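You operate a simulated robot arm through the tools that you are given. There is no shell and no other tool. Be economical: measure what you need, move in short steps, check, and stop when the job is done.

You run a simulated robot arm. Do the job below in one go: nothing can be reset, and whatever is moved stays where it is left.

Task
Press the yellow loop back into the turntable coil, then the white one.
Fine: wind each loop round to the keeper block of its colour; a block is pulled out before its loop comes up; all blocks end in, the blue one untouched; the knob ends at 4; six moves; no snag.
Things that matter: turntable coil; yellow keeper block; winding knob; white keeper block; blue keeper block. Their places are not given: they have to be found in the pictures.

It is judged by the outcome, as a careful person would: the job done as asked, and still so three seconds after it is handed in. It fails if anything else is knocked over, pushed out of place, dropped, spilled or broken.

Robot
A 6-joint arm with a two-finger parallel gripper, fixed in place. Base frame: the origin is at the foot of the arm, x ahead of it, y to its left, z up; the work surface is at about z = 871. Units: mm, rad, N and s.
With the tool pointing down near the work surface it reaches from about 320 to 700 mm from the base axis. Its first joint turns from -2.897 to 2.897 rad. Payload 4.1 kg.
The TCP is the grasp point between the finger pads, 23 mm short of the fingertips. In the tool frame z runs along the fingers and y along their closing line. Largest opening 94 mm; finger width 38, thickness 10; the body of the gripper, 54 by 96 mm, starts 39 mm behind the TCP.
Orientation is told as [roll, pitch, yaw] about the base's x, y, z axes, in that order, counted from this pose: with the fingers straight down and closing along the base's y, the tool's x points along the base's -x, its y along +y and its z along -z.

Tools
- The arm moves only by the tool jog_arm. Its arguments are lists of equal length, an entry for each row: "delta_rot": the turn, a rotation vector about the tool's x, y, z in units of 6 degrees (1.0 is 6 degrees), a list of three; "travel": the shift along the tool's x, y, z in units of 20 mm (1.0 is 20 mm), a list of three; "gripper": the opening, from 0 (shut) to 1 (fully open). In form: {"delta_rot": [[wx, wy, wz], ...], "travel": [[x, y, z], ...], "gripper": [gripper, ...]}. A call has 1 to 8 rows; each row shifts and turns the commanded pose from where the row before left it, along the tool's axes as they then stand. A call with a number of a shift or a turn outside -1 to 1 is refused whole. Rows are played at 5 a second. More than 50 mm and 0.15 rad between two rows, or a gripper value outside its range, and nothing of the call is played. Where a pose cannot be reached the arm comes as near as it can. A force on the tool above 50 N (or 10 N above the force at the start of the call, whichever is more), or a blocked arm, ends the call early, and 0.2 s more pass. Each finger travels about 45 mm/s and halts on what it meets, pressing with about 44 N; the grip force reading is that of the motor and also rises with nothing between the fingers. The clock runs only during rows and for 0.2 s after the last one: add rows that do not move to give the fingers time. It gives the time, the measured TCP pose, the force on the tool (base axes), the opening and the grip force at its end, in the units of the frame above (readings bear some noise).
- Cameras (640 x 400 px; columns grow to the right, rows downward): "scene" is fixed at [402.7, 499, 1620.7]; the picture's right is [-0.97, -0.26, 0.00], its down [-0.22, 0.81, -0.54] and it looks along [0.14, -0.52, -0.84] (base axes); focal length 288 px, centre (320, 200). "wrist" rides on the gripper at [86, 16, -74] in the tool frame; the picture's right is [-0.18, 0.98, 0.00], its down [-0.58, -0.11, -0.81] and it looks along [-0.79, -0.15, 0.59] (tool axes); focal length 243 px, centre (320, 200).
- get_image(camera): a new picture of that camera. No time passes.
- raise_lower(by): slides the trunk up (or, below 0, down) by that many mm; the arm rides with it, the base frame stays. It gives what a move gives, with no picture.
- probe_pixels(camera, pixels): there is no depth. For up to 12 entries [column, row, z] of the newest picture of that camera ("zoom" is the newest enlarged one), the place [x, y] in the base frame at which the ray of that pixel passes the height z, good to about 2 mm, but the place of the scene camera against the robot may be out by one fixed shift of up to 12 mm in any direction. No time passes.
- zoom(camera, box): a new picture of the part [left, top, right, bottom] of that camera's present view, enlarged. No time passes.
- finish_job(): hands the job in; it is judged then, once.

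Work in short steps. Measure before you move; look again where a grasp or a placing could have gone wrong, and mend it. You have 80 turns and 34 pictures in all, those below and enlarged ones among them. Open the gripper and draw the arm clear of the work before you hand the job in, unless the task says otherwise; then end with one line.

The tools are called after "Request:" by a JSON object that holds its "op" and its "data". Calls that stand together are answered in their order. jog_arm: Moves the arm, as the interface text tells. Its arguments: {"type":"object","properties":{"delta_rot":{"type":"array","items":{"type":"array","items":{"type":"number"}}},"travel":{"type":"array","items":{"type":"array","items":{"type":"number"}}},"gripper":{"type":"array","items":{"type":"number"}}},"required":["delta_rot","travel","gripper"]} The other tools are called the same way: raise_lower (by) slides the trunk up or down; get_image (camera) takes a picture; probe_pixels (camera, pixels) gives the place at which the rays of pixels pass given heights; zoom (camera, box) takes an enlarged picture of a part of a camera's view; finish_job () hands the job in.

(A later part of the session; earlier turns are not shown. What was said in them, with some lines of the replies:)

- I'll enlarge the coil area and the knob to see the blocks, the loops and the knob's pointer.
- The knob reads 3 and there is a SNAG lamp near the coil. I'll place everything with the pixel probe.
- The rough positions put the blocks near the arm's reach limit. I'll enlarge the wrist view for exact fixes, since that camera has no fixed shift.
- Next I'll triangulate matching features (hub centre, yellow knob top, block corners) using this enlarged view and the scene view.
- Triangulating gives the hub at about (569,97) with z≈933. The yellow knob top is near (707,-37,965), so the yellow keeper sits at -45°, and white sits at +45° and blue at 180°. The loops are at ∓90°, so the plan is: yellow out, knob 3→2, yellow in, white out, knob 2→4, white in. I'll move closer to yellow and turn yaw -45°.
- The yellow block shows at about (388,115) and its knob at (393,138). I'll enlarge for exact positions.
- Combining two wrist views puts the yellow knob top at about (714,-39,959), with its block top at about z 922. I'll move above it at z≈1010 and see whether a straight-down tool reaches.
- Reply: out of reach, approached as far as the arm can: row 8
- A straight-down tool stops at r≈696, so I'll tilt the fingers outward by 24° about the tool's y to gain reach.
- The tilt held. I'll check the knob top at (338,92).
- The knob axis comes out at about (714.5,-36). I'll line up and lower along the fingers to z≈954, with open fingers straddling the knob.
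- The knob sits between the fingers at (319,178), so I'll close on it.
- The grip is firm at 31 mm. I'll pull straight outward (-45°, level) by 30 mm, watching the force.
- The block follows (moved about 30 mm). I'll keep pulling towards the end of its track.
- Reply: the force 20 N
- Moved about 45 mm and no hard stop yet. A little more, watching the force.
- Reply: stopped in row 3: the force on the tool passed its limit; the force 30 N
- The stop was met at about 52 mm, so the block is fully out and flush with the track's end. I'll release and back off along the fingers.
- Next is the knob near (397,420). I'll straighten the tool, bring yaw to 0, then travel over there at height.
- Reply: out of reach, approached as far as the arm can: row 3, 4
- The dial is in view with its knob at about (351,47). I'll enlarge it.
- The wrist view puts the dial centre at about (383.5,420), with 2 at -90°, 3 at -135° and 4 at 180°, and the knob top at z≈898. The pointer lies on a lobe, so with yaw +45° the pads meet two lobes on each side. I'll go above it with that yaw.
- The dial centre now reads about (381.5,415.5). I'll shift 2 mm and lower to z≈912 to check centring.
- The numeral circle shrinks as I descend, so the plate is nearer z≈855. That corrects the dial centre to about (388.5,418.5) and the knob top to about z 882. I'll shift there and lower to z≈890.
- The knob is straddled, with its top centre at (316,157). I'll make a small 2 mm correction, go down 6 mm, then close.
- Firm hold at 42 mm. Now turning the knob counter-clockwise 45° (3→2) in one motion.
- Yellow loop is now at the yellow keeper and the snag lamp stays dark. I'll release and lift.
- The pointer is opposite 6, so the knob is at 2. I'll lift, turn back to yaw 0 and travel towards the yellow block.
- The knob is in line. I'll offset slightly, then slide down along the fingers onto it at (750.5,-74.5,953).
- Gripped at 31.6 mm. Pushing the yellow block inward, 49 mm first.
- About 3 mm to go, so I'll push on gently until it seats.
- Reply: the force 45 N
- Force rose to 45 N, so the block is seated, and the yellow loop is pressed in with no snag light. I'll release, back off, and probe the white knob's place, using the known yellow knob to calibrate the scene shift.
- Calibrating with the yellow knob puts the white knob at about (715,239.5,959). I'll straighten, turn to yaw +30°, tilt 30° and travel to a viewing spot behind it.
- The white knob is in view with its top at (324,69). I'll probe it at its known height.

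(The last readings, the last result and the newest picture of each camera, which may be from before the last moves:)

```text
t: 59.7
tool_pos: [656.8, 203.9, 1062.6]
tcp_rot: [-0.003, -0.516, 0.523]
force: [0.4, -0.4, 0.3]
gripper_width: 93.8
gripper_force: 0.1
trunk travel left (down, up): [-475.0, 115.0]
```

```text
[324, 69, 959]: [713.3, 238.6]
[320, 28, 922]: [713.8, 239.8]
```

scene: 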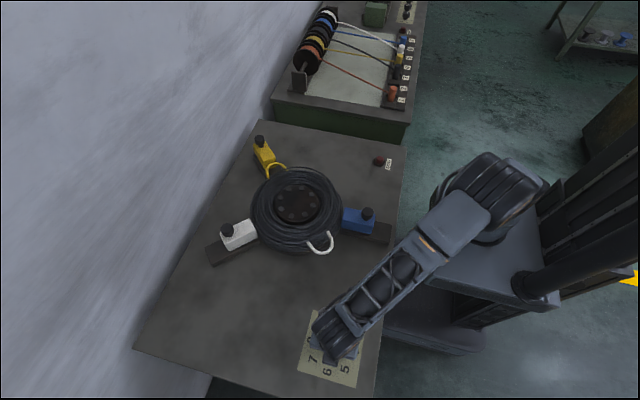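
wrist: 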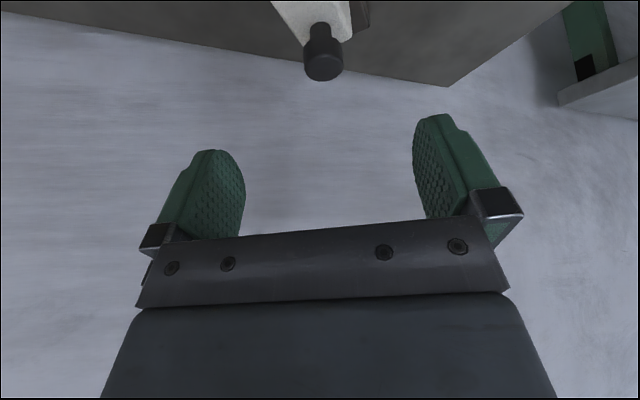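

The knob reads (713.5,239), which agrees. Sliding down along the fingers to TCP (706.5,235,958), then closing.

Request:
{"op": "jog_arm", "data": {"delta_rot": [[0, 0, 0], [0, 0, 0], [0, 0, 0], [0, 0, 0], [0, 0, 0], [0, 0, 0], [0, 0, 0]], "travel": [[0.03, 0.06, 0.9], [0, 0, 0.9], [0, 0, 0.9], [0, 0, 0.9], [0, 0, 0.8], [0, 0, 0.8], [0, 0, 0.8]], "gripper": [1, 1, 1, 1, 1, 1, 1]}}

Request:
{"op": "jog_arm", "data": {"delta_rot": [[0, 0, 0], [0, 0, 0], [0, 0, 0], [0, 0, 0], [0, 0, 0], [0, 0, 0]], "travel": [[0, 0, 0], [0, 0, 0], [0, 0, 0], [0, 0, 0], [0, 0, 0], [0, 0, 0]], "gripper": [0.15, 0.15, 0.15, 0.15, 0.15, 0.15]}}

Request:
{"op": "get_image", "data": {"camera": "wrist"}}

```text
t: 61.3
tool_pos: [705.4, 237.0, 955.5]
tcp_rot: [-0.001, -0.513, 0.524]
force: [0.7, -0.8, -1.0]
gripper_width: 94.1
gripper_force: 0.1
trunk travel left (down, up): [-475.0, 115.0]
```

```text
t: 62.7
tool_pos: [706.8, 236.1, 956.7]
tcp_rot: [-0.003, -0.517, 0.522]
force: [1.9, -2.8, -0.6]
gripper_width: 31.3
gripper_force: 44.9
trunk travel left (down, up): [-475.0, 115.0]
```

```text
8 pictures are left
```

wrist: 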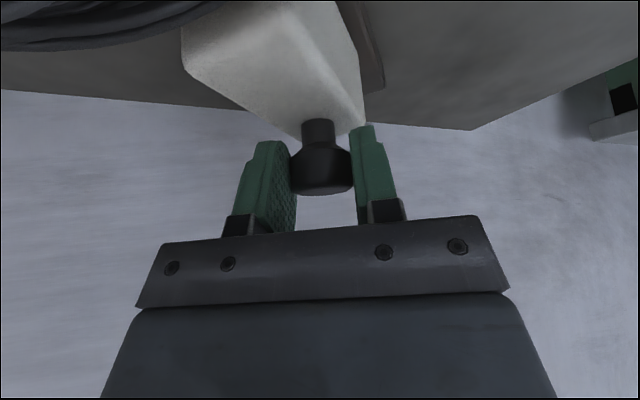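

Well gripped (31.3 mm). Pulling the white block outward along +45°.

Request:
{"op": "jog_arm", "data": {"delta_rot": [[0, 0, 0], [0, 0, 0], [0, 0, 0], [0, 0, 0]], "travel": [[-0.294, 0.09, 0.167], [-0.294, 0.09, 0.167], [-0.294, 0.09, 0.167], [-0.294, 0.09, 0.167]], "gripper": [0.15, 0.15, 0.15, 0.15]}}

Request:
{"op": "jog_arm", "data": {"delta_rot": [[0, 0, 0], [0, 0, 0], [0, 0, 0], [0, 0, 0]], "travel": [[-0.294, 0.09, 0.167], [-0.294, 0.09, 0.167], [-0.294, 0.09, 0.167], [0, 0, 0]], "gripper": [0.15, 0.15, 0.15, 0.15]}}

```text
t: 63.7
tool_pos: [725.1, 255.0, 956.9]
tcp_rot: [-0.001, -0.514, 0.524]
force: [1.1, -0.2, -7.1]
gripper_width: 31.5
gripper_force: 45.1
trunk travel left (down, up): [-475.0, 115.0]
```

```text
t: 64.7
tool_pos: [742.4, 269.9, 956.5]
tcp_rot: [-0.001, -0.512, 0.524]
force: [-2.3, -0.4, -10.9]
gripper_width: 31.4
gripper_force: 44.9
trunk travel left (down, up): [-475.0, 115.0]
```

Moved 49 mm within reach. I'll pull the last few mm to the stop.

Request:
{"op": "jog_arm", "data": {"delta_rot": [[0, 0, 0], [0, 0, 0], [0, 0, 0], [0, 0, 0]], "travel": [[-0.126, 0.04, 0.072], [-0.126, 0.04, 0.072], [-0.126, 0.04, 0.072], [0, 0, 0]], "gripper": [0.15, 0.15, 0.15, 0.15]}}

Request:
{"op": "zoom", "data": {"camera": "scene", "box": [180, 140, 390, 280]}}

```text
t: 65.7
tool_pos: [740.7, 270.5, 956.4]
tcp_rot: [-0.002, -0.509, 0.521]
force: [-25.4, -17.9, -14.9]
gripper_width: 31.4
gripper_force: 44.8
out of reach, approached as far as the arm can: row 3
trunk travel left (down, up): [-475.0, 115.0]
```

```text
2.86 times, centred on (285, 210) of scene
```

zoom: 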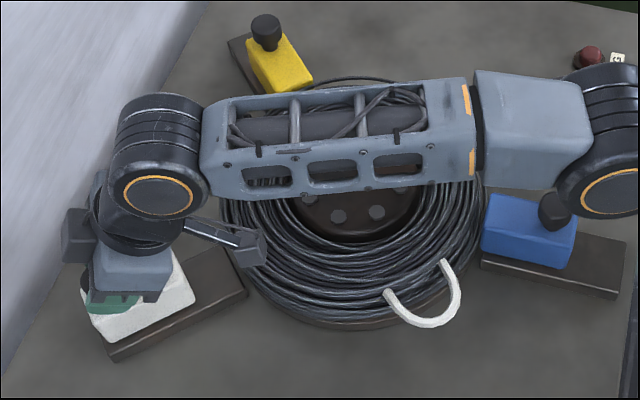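

The block's outer end is flush with the track end, and the force shows it met the stop. I'll release and back away.

Request:
{"op": "jog_arm", "data": {"delta_rot": [[0, 0, 0], [0, 0, 0], [0, 0, 0], [0, 0, 0], [0, 0, 0]], "travel": [[0, 0, 0], [0, 0, 0], [0, 0, 0], [0, 0, 0], [0, 0, 0]], "gripper": [1, 1, 1, 1, 1]}}

Request:
{"op": "jog_arm", "data": {"delta_rot": [[0, 0, 0], [0, 0, 0], [0, 0, 0], [0, 0, 0], [0, 0, 0], [0, 0, 0], [0, 0, 0], [0, 0, 0]], "travel": [[0, 0, -1], [0, 0, -1], [0, 0, -1], [0, 0, -1], [0, 0, -1], [0.4, 0, -1], [0.4, 0, -1], [0.4, 0, -1]], "gripper": [1, 1, 1, 1, 1, 1, 1, 1]}}

```text
t: 66.9
tool_pos: [742.9, 274.8, 958.3]
tcp_rot: [0.0, -0.517, 0.525]
force: [0.5, -0.6, 0.3]
gripper_width: 93.8
gripper_force: 0.1
trunk travel left (down, up): [-475.0, 115.0]
```

```text
t: 68.7
tool_pos: [655.6, 222.6, 1084.8]
tcp_rot: [-0.003, -0.516, 0.524]
force: [0.8, -0.2, -0.1]
gripper_width: 93.6
gripper_force: 0.0
trunk travel left (down, up): [-475.0, 115.0]
```

Now to the winding knob with yaw +90° at (389,417.5), the pose in which it was left.

Request:
{"op": "jog_arm", "data": {"delta_rot": [[0, 0, 0], [0, 0, 0], [0, 0, 0], [0, 1, 0], [0, 1, 0], [0, 1, 0], [0, 1, 0], [0, 0.93, 0]], "travel": [[0.87, 0, -0.5], [0.87, 0, -0.5], [0.87, 0, -0.5], [0, 0, 0], [0, 0, 0], [0, 0, 0], [0, 0, 0], [0, 0, 0]], "gripper": [1, 1, 1, 1, 1, 1, 1, 1]}}

Request:
{"op": "jog_arm", "data": {"delta_rot": [[0, 0, -1], [0, 0, -1], [0, 0, -1], [0, 0, -1], [0, 0, -1], [0, 0, -1], [0, 0, -1], [0, 0, -1]], "travel": [[0, 0, 0], [0, 0, 0], [0, 0, 0], [0, 0, 0], [0, 0, 0], [0, 0, 0], [0, 0, 0], [0, 0, 0]], "gripper": [1, 1, 1, 1, 1, 1, 1, 1]}}

Request:
{"op": "jog_arm", "data": {"delta_rot": [[0, 0, -1], [0, 0, -1], [0, 0, 0], [0, 0, 0], [0, 0, 0], [0, 0, 0], [0, 0, 0], [0, 0, 0]], "travel": [[0, 0, 0], [0, 0, 0], [-0.94, 0.894, 0], [-0.94, 0.894, 0], [-0.94, 0.894, 0], [-0.94, 0.894, 0], [-0.94, 0.894, 0], [-0.94, 0.894, 0]], "gripper": [1, 1, 1, 1, 1, 1, 1, 1]}}

Request:
{"op": "jog_arm", "data": {"delta_rot": [[0, 0, 0], [0, 0, 0], [0, 0, 0], [0, 0, 0], [0, 0, 0], [0, 0, 0], [0, 0, 0]], "travel": [[-0.94, 0.894, 0], [-0.94, 0.894, 0], [-0.94, 0.894, 0], [-0.94, 0.894, 0], [-0.94, 0.894, 0], [-0.94, 0.894, 0], [0, 0, 0]], "gripper": [1, 1, 1, 1, 1, 1, 1]}}

```text
t: 70.5
tool_pos: [603.6, 192.6, 1086.4]
tcp_rot: [-0.002, 0.002, 0.521]
force: [-0.7, -0.8, 0.5]
gripper_width: 94.0
gripper_force: 0.0
trunk travel left (down, up): [-475.0, 115.0]
```

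```text
t: 72.3
tool_pos: [604.2, 192.4, 1084.9]
tcp_rot: [0.0, 0.002, 1.362]
force: [-0.5, -0.6, -0.2]
gripper_width: 94.3
gripper_force: 0.1
trunk travel left (down, up): [-475.0, 115.0]
```

```text
t: 74.1
tool_pos: [498.5, 306.4, 1086.1]
tcp_rot: [-0.002, 0.002, 1.569]
force: [0.4, 0.4, -0.3]
gripper_width: 94.0
gripper_force: 0.1
trunk travel left (down, up): [-475.0, 115.0]
```

```text
t: 75.7
tool_pos: [388.1, 418.3, 1084.5]
tcp_rot: [-0.001, 0.003, 1.569]
force: [-0.3, 0.7, 0.3]
gripper_width: 93.8
gripper_force: 0.0
trunk travel left (down, up): [-475.0, 115.0]
```

Request:
{"op": "jog_arm", "data": {"delta_rot": [[0, 0, 0], [0, 0, 0], [0, 0, 0], [0, 0, 0], [0, 0, 0], [0, 0, 0], [0, 0, 0], [0, 0, 0]], "travel": [[0.02, -0.03, 1], [0, 0, 1], [0, 0, 1], [0, 0, 1], [0, 0, 1], [0, 0, 1], [0, 0, 1], [0, 0, 1]], "gripper": [1, 1, 1, 1, 1, 1, 1, 1]}}

Request:
{"op": "get_image", "data": {"camera": "wrist"}}

```text
t: 77.5
tool_pos: [389.6, 419.2, 926.4]
tcp_rot: [0.0, 0.0, 1.569]
force: [0.4, 0.1, 0.0]
gripper_width: 94.0
gripper_force: 0.0
trunk travel left (down, up): [-475.0, 115.0]
```

```text
6 pictures are left
```

wrist: 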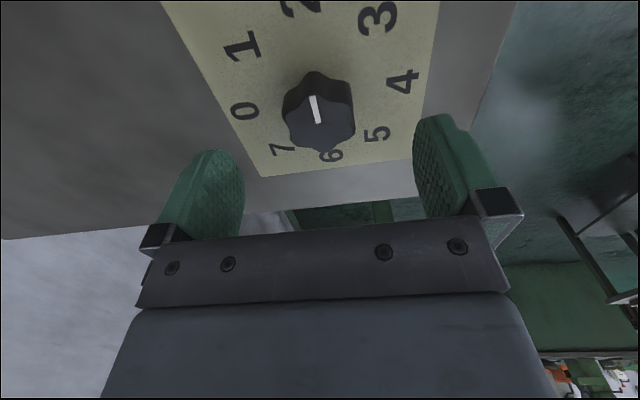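

The knob sits well between the fingers and still points to 2. I'll go down to z≈887 and close.

Request:
{"op": "jog_arm", "data": {"delta_rot": [[0, 0, 0], [0, 0, 0], [0, 0, 0], [0, 0, 0], [0, 0, 0], [0, 0, 0], [0, 0, 0], [0, 0, 0]], "travel": [[0, 0, 1], [0, 0, 0.93], [0, 0, 0], [0, 0, 0], [0, 0, 0], [0, 0, 0], [0, 0, 0], [0, 0, 0]], "gripper": [1, 1, 1, 0.2, 0.2, 0.2, 0.2, 0.2]}}

```text
t: 79.3
tool_pos: [389.3, 417.6, 885.8]
tcp_rot: [0.002, 0.003, 1.569]
force: [-2.1, -0.5, -0.9]
gripper_width: 41.7
gripper_force: 45.1
trunk travel left (down, up): [-475.0, 115.0]
```

Held at 41.7 mm. Turning clockwise 90° in one grip (2→4), with the call breaks placed so the knob doesn't rest at 3.

Request:
{"op": "jog_arm", "data": {"delta_rot": [[0, 0, 0.9], [0, 0, 0.9], [0, 0, 0.9], [0, 0, 0.8]], "travel": [[0, 0, 0], [0, 0, 0], [0, 0, 0], [0, 0, 0]], "gripper": [0.2, 0.2, 0.2, 0.2]}}

Request:
{"op": "jog_arm", "data": {"delta_rot": [[0, 0, 1], [0, 0, 1], [0, 0, 1], [0, 0, 1], [0, 0, 1], [0, 0, 1], [0, 0, 1], [0, 0, 1]], "travel": [[0, 0, 0], [0, 0, 0], [0, 0, 0], [0, 0, 0], [0, 0, 0], [0, 0, 0], [0, 0, 0], [0, 0, 0]], "gripper": [0.2, 0.2, 0.2, 0.2, 0.2, 0.2, 0.2, 0.2]}}

Request:
{"op": "jog_arm", "data": {"delta_rot": [[0, 0, 1], [0, 0, 1], [0, 0, 1], [0, 0, 0.5]], "travel": [[0, 0, 0], [0, 0, 0], [0, 0, 0], [0, 0, 0]], "gripper": [0.2, 0.2, 0.2, 0.2]}}

Request:
{"op": "get_image", "data": {"camera": "scene"}}

```text
t: 80.3
tool_pos: [389.2, 417.7, 886.3]
tcp_rot: [-0.002, 0.002, 1.199]
force: [-5.5, 0.6, -2.1]
gripper_width: 41.8
gripper_force: 44.7
trunk travel left (down, up): [-475.0, 115.0]
```

```text
t: 82.1
tool_pos: [387.9, 419.7, 885.5]
tcp_rot: [-0.004, -0.002, 0.363]
force: [-27.6, 7.2, -9.7]
gripper_width: 41.7
gripper_force: 45.0
trunk travel left (down, up): [-475.0, 115.0]
```

```text
t: 83.1
tool_pos: [387.3, 421.0, 885.7]
tcp_rot: [-0.001, -0.001, -0.002]
force: [-28.5, 11.4, -13.7]
gripper_width: 41.8
gripper_force: 44.5
trunk travel left (down, up): [-475.0, 115.0]
```

```text
5 pictures are left
```

scene: 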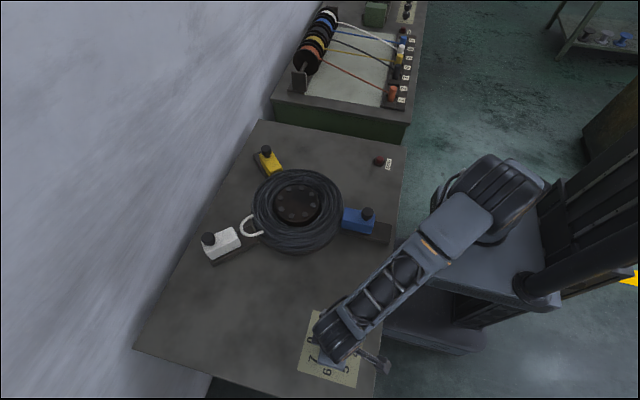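

White loop is now at the white keeper and the lamp is dark. I'll release, lift to travel height and check the pointer.

Request:
{"op": "jog_arm", "data": {"delta_rot": [[0, 0, 0], [0, 0, 0], [0, 0, 0], [0, 0, 0], [0, 0, 0], [0, 0, 0], [0, 0, 0], [0, 0, 0]], "travel": [[0, 0, 0], [0, 0, 0], [0, 0, 0], [0, 0, 0], [0, 0, 0], [0, 0, -0.5], [0, 0, -1], [0, 0, -1]], "gripper": [1, 1, 1, 1, 1, 1, 1, 1]}}

Request:
{"op": "get_image", "data": {"camera": "wrist"}}

```text
t: 84.9
tool_pos: [391.4, 418.1, 937.3]
tcp_rot: [-0.003, 0.0, -0.002]
force: [0.6, -0.3, 0.2]
gripper_width: 93.9
gripper_force: 0.1
trunk travel left (down, up): [-475.0, 115.0]
```

```text
4 pictures are left
```

wrist: 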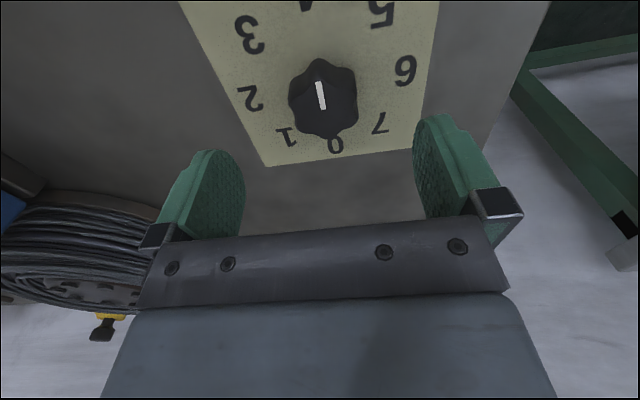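

The pointer is opposite 0, so the knob is at 4. I'll go back to the white block by the reverse path.

Request:
{"op": "jog_arm", "data": {"delta_rot": [[0, 0, 0], [0, 0, 0], [0, 0, 0], [0, 0, -1], [0, 0, -1], [0, 0, -1], [0, 0, -1], [0, 0, -1]], "travel": [[0, 0, -1], [0, 0, -1], [0, 0, -1], [0, 0, -1], [0, 0, -1], [0, 0, -1], [0, 0, -1], [0, 0, -0.4]], "gripper": [1, 1, 1, 1, 1, 1, 1, 1]}}

Request:
{"op": "jog_arm", "data": {"delta_rot": [[0, 0, 0], [0, 0, 0], [0, 0, 0], [0, 0, 0], [0, 0, 0], [0, 0, 0], [0, 0, 0], [0, 0, 0]], "travel": [[-0.223, -0.943, 0], [-0.223, -0.943, 0], [-0.223, -0.943, 0], [-0.223, -0.943, 0], [-0.223, -0.943, 0], [-0.223, -0.943, 0], [-0.223, -0.943, 0], [-0.223, -0.943, 0]], "gripper": [1, 1, 1, 1, 1, 1, 1, 1]}}

Request:
{"op": "jog_arm", "data": {"delta_rot": [[0, 0, 0], [0, 0, 0], [0, 0, 0], [0, 0, 0], [0, 0, 0], [0, 0, 0], [0, 0, 0], [0, 0, 0]], "travel": [[-0.223, -0.943, 0], [-0.223, -0.943, 0], [-0.223, -0.943, 0], [-0.223, -0.943, 0], [-0.223, -0.943, 0], [-0.223, -0.943, 0], [-0.223, -0.943, 0], [-0.223, -0.943, 0]], "gripper": [1, 1, 1, 1, 1, 1, 1, 1]}}

Request:
{"op": "jog_arm", "data": {"delta_rot": [[0, -1, 0], [0, -1, 0], [0, -1, 0], [0, -1, 0], [0, -0.93, 0], [0, 0, 0], [0, 0, 0], [0, 0, 0]], "travel": [[0, 0, 0], [0, 0, 0], [0, 0, 0], [0, 0, 0], [0, 0, 0], [-0.87, 0, 0.5], [-0.87, 0, 0.5], [-0.87, 0, 0.5]], "gripper": [1, 1, 1, 1, 1, 1, 1, 1]}}

Request:
{"op": "get_image", "data": {"camera": "wrist"}}

```text
t: 86.7
tool_pos: [389.5, 417.6, 1084.2]
tcp_rot: [-0.003, 0.0, 0.524]
force: [-0.3, 0.0, 0.1]
gripper_width: 93.6
gripper_force: 0.0
trunk travel left (down, up): [-475.0, 115.0]
```

```text
t: 88.5
tool_pos: [498.0, 307.6, 1082.7]
tcp_rot: [-0.002, 0.001, 0.524]
force: [-0.8, -0.4, -0.1]
gripper_width: 94.0
gripper_force: 0.0
trunk travel left (down, up): [-475.0, 115.0]
```

```text
t: 90.3
tool_pos: [602.1, 190.7, 1085.6]
tcp_rot: [0.0, 0.001, 0.521]
force: [-0.1, -0.3, -0.1]
gripper_width: 94.2
gripper_force: 0.1
trunk travel left (down, up): [-475.0, 115.0]
```

```text
t: 92.1
tool_pos: [656.1, 221.8, 1083.4]
tcp_rot: [-0.003, -0.516, 0.523]
force: [0.2, 0.1, -0.3]
gripper_width: 94.0
gripper_force: 0.1
trunk travel left (down, up): [-475.0, 115.0]
```

```text
3 pictures are left
```

wrist: 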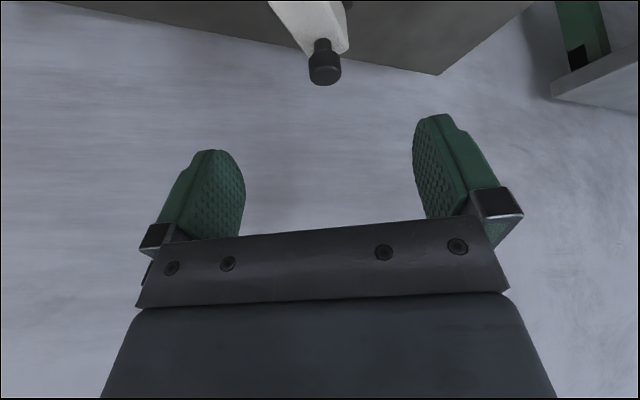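

Request:
{"op": "probe_pixels", "data": {"camera": "wrist", "pixels": [[325, 74, 959]]}}

```text
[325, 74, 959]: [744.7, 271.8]
```

Probed knob top is at about (745,272). I'll slide down to TCP (738,268,957) and close.

Request:
{"op": "jog_arm", "data": {"delta_rot": [[0, 0, 0], [0, 0, 0], [0, 0, 0], [0, 0, 0], [0, 0, 0], [0, 0, 0], [0, 0, 0], [0, 0, 0]], "travel": [[-0.97, -0.05, 0.95], [0, 0, 1], [0, 0, 1], [0, 0, 1], [0, 0, 1], [0, 0, 1], [0, 0, 0.95], [0, 0, 0.9]], "gripper": [1, 1, 1, 1, 1, 1, 1, 1]}}

Request:
{"op": "jog_arm", "data": {"delta_rot": [[0, 0, 0], [0, 0, 0], [0, 0, 0], [0, 0, 0], [0, 0, 0], [0, 0, 0]], "travel": [[0, 0, 0], [0, 0, 0], [0, 0, 0], [0, 0, 0], [0, 0, 0], [0, 0, 0]], "gripper": [0.15, 0.15, 0.15, 0.15, 0.15, 0.15]}}

```text
t: 93.9
tool_pos: [738.6, 267.8, 957.7]
tcp_rot: [-0.003, -0.517, 0.524]
force: [-0.3, 0.3, -0.4]
gripper_width: 93.7
gripper_force: 0.1
trunk travel left (down, up): [-475.0, 115.0]
```

```text
t: 95.3
tool_pos: [737.9, 268.2, 959.1]
tcp_rot: [-0.002, -0.514, 0.524]
force: [-1.7, 1.4, -0.4]
gripper_width: 31.3
gripper_force: 45.4
trunk travel left (down, up): [-475.0, 115.0]
```

Gripped at 31.3 mm. Pushing in 42 mm along -45°, then I'll finish gently.

Request:
{"op": "jog_arm", "data": {"delta_rot": [[0, 0, 0], [0, 0, 0], [0, 0, 0], [0, 0, 0], [0, 0, 0], [0, 0, 0]], "travel": [[0.294, -0.09, -0.167], [0.294, -0.09, -0.167], [0.294, -0.09, -0.167], [0.294, -0.09, -0.167], [0.294, -0.09, -0.167], [0.294, -0.09, -0.167]], "gripper": [0.15, 0.15, 0.15, 0.15, 0.15, 0.15]}}

Request:
{"op": "jog_arm", "data": {"delta_rot": [[0, 0, 0], [0, 0, 0], [0, 0, 0], [0, 0, 0]], "travel": [[0.084, -0.026, -0.048], [0.084, -0.026, -0.048], [0.084, -0.026, -0.048], [0, 0, 0]], "gripper": [0.15, 0.15, 0.15, 0.15]}}

```text
t: 96.7
tool_pos: [706.6, 237.8, 958.7]
tcp_rot: [-0.002, -0.517, 0.523]
force: [-0.8, -2.4, 5.5]
gripper_width: 31.6
gripper_force: 45.3
trunk travel left (down, up): [-475.0, 115.0]
```

```text
t: 97.7
tool_pos: [702.2, 233.7, 958.8]
tcp_rot: [-0.001, -0.517, 0.524]
force: [1.7, -2.4, 2.1]
gripper_width: 31.6
gripper_force: 44.6
trunk travel left (down, up): [-475.0, 115.0]
```

No stop force yet, so I'll keep pushing in small steps.

Request:
{"op": "jog_arm", "data": {"delta_rot": [[0, 0, 0], [0, 0, 0], [0, 0, 0], [0, 0, 0]], "travel": [[0.084, -0.026, -0.048], [0.084, -0.026, -0.048], [0.084, -0.026, -0.048], [0, 0, 0]], "gripper": [0.15, 0.15, 0.15, 0.15]}}

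```text
t: 98.7
tool_pos: [701.8, 232.9, 958.5]
tcp_rot: [-0.004, -0.521, 0.524]
force: [28.2, 20.0, 6.0]
gripper_width: 31.4
gripper_force: 45.3
trunk travel left (down, up): [-475.0, 115.0]
```

Stop met with 35 N and the position no longer changes. I'll release, back off and look.

Request:
{"op": "jog_arm", "data": {"delta_rot": [[0, 0, 0], [0, 0, 0], [0, 0, 0], [0, 0, 0], [0, 0, 0]], "travel": [[0, 0, 0], [0, 0, 0], [0, 0, 0], [0, 0, 0], [0, 0, 0]], "gripper": [1, 1, 1, 1, 1]}}

Request:
{"op": "jog_arm", "data": {"delta_rot": [[0, 0, 0], [0, 0, 0], [0, 0, 0], [0, 0, 0], [0, 0, 0], [0, 0, 0], [0, 0, 0], [0, 0, 0]], "travel": [[0, 0, -1], [0, 0, -1], [0, 0, -1], [0, 0, -1], [0, 0, -1], [0, 0, -1], [0.5, 1, -1], [0.5, 1, -1]], "gripper": [1, 1, 1, 1, 1, 1, 1, 1]}}

Request:
{"op": "jog_arm", "data": {"delta_rot": [[0, 0, 0], [0, 0, 0], [0, 0, 0], [0, 0, 0], [0, 0, 0], [0, 0, 0], [0, 0, 0], [0, 0, 0]], "travel": [[0.9, 0, -0.4], [0.9, 0, -0.4], [0.9, 0, -0.4], [0.9, 0, -0.4], [0.9, -1, -0.4], [0.9, -1, -0.4], [0.9, -1, -0.4], [0.9, -1, -0.4]], "gripper": [1, 1, 1, 1, 1, 1, 1, 1]}}

Request:
{"op": "get_image", "data": {"camera": "scene"}}

```text
t: 99.9
tool_pos: [698.8, 229.0, 958.5]
tcp_rot: [-0.001, -0.516, 0.523]
force: [0.0, 0.1, 0.3]
gripper_width: 93.9
gripper_force: 0.1
trunk travel left (down, up): [-475.0, 115.0]
```

```text
t: 101.7
tool_pos: [593.1, 215.0, 1087.3]
tcp_rot: [-0.001, -0.518, 0.524]
force: [0.0, 0.1, -0.8]
gripper_width: 93.6
gripper_force: 0.1
trunk travel left (down, up): [-475.0, 115.0]
```

```text
t: 103.5
tool_pos: [497.4, 68.0, 1075.6]
tcp_rot: [-0.002, -0.516, 0.523]
force: [-0.1, -0.1, 0.1]
gripper_width: 94.1
gripper_force: 0.0
trunk travel left (down, up): [-475.0, 115.0]
```

```text
2 pictures are left
```

scene: 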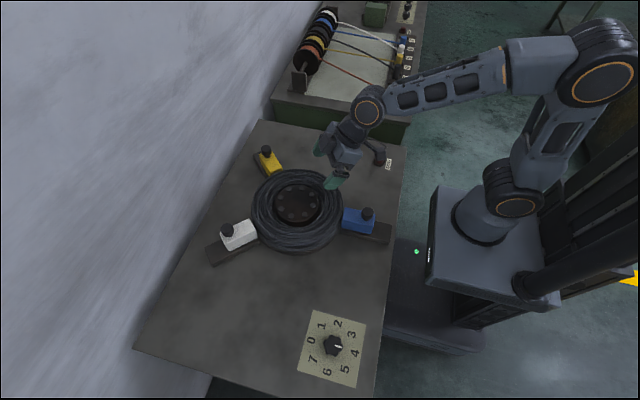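

Both loops are gone into the coil and all blocks look seated at their starting places. I'll raise the arm a bit and check the knob and blocks closely with the last two pictures.

Request:
{"op": "jog_arm", "data": {"delta_rot": [[0, 0, 0], [0, 0, 0], [0, 0, 0], [0, 0, 0], [0, 0, 0]], "travel": [[-0.4, 0, -0.9], [-0.4, 0, -0.9], [-0.4, 0, -0.9], [-0.4, 0, -0.9], [0, 0, 0]], "gripper": [1, 1, 1, 1, 1]}}

Request:
{"op": "zoom", "data": {"camera": "scene", "box": [280, 300, 400, 390]}}

Request:
{"op": "zoom", "data": {"camera": "scene", "box": [200, 130, 410, 270]}}

```text
t: 104.7
tool_pos: [493.0, 63.6, 1151.0]
tcp_rot: [-0.002, -0.518, 0.523]
force: [0.0, 0.0, 0.4]
gripper_width: 93.9
gripper_force: 0.1
trunk travel left (down, up): [-475.0, 115.0]
```

```text
4.44 times, centred on (340, 345) of scene
```

zoom: 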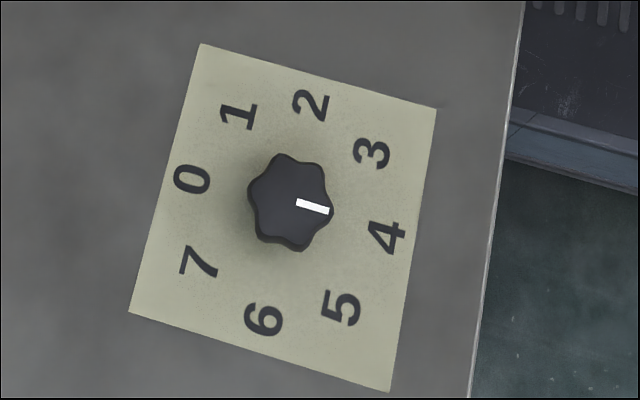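

```text
2.86 times, centred on (305, 200) of scene
```

zoom: 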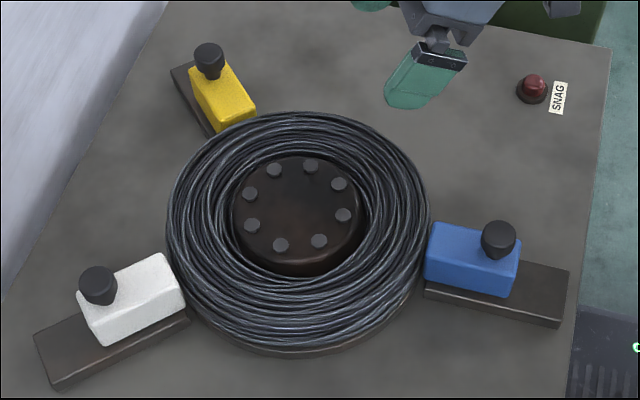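

The knob reads 4, the yellow and white knobs are at their starting pixels, (209,52) and (98,275), blue is unmoved, and the snag lamp is dark. Handing in.

Request:
{"op": "finish_job", "data": {}}

```text
The job is handed in.
```

The yellow loop and then the white loop are pressed back into the coil in six moves: all three blocks are in, blue was not touched, the knob is at 4, and the snag lamp was dark each time I checked.
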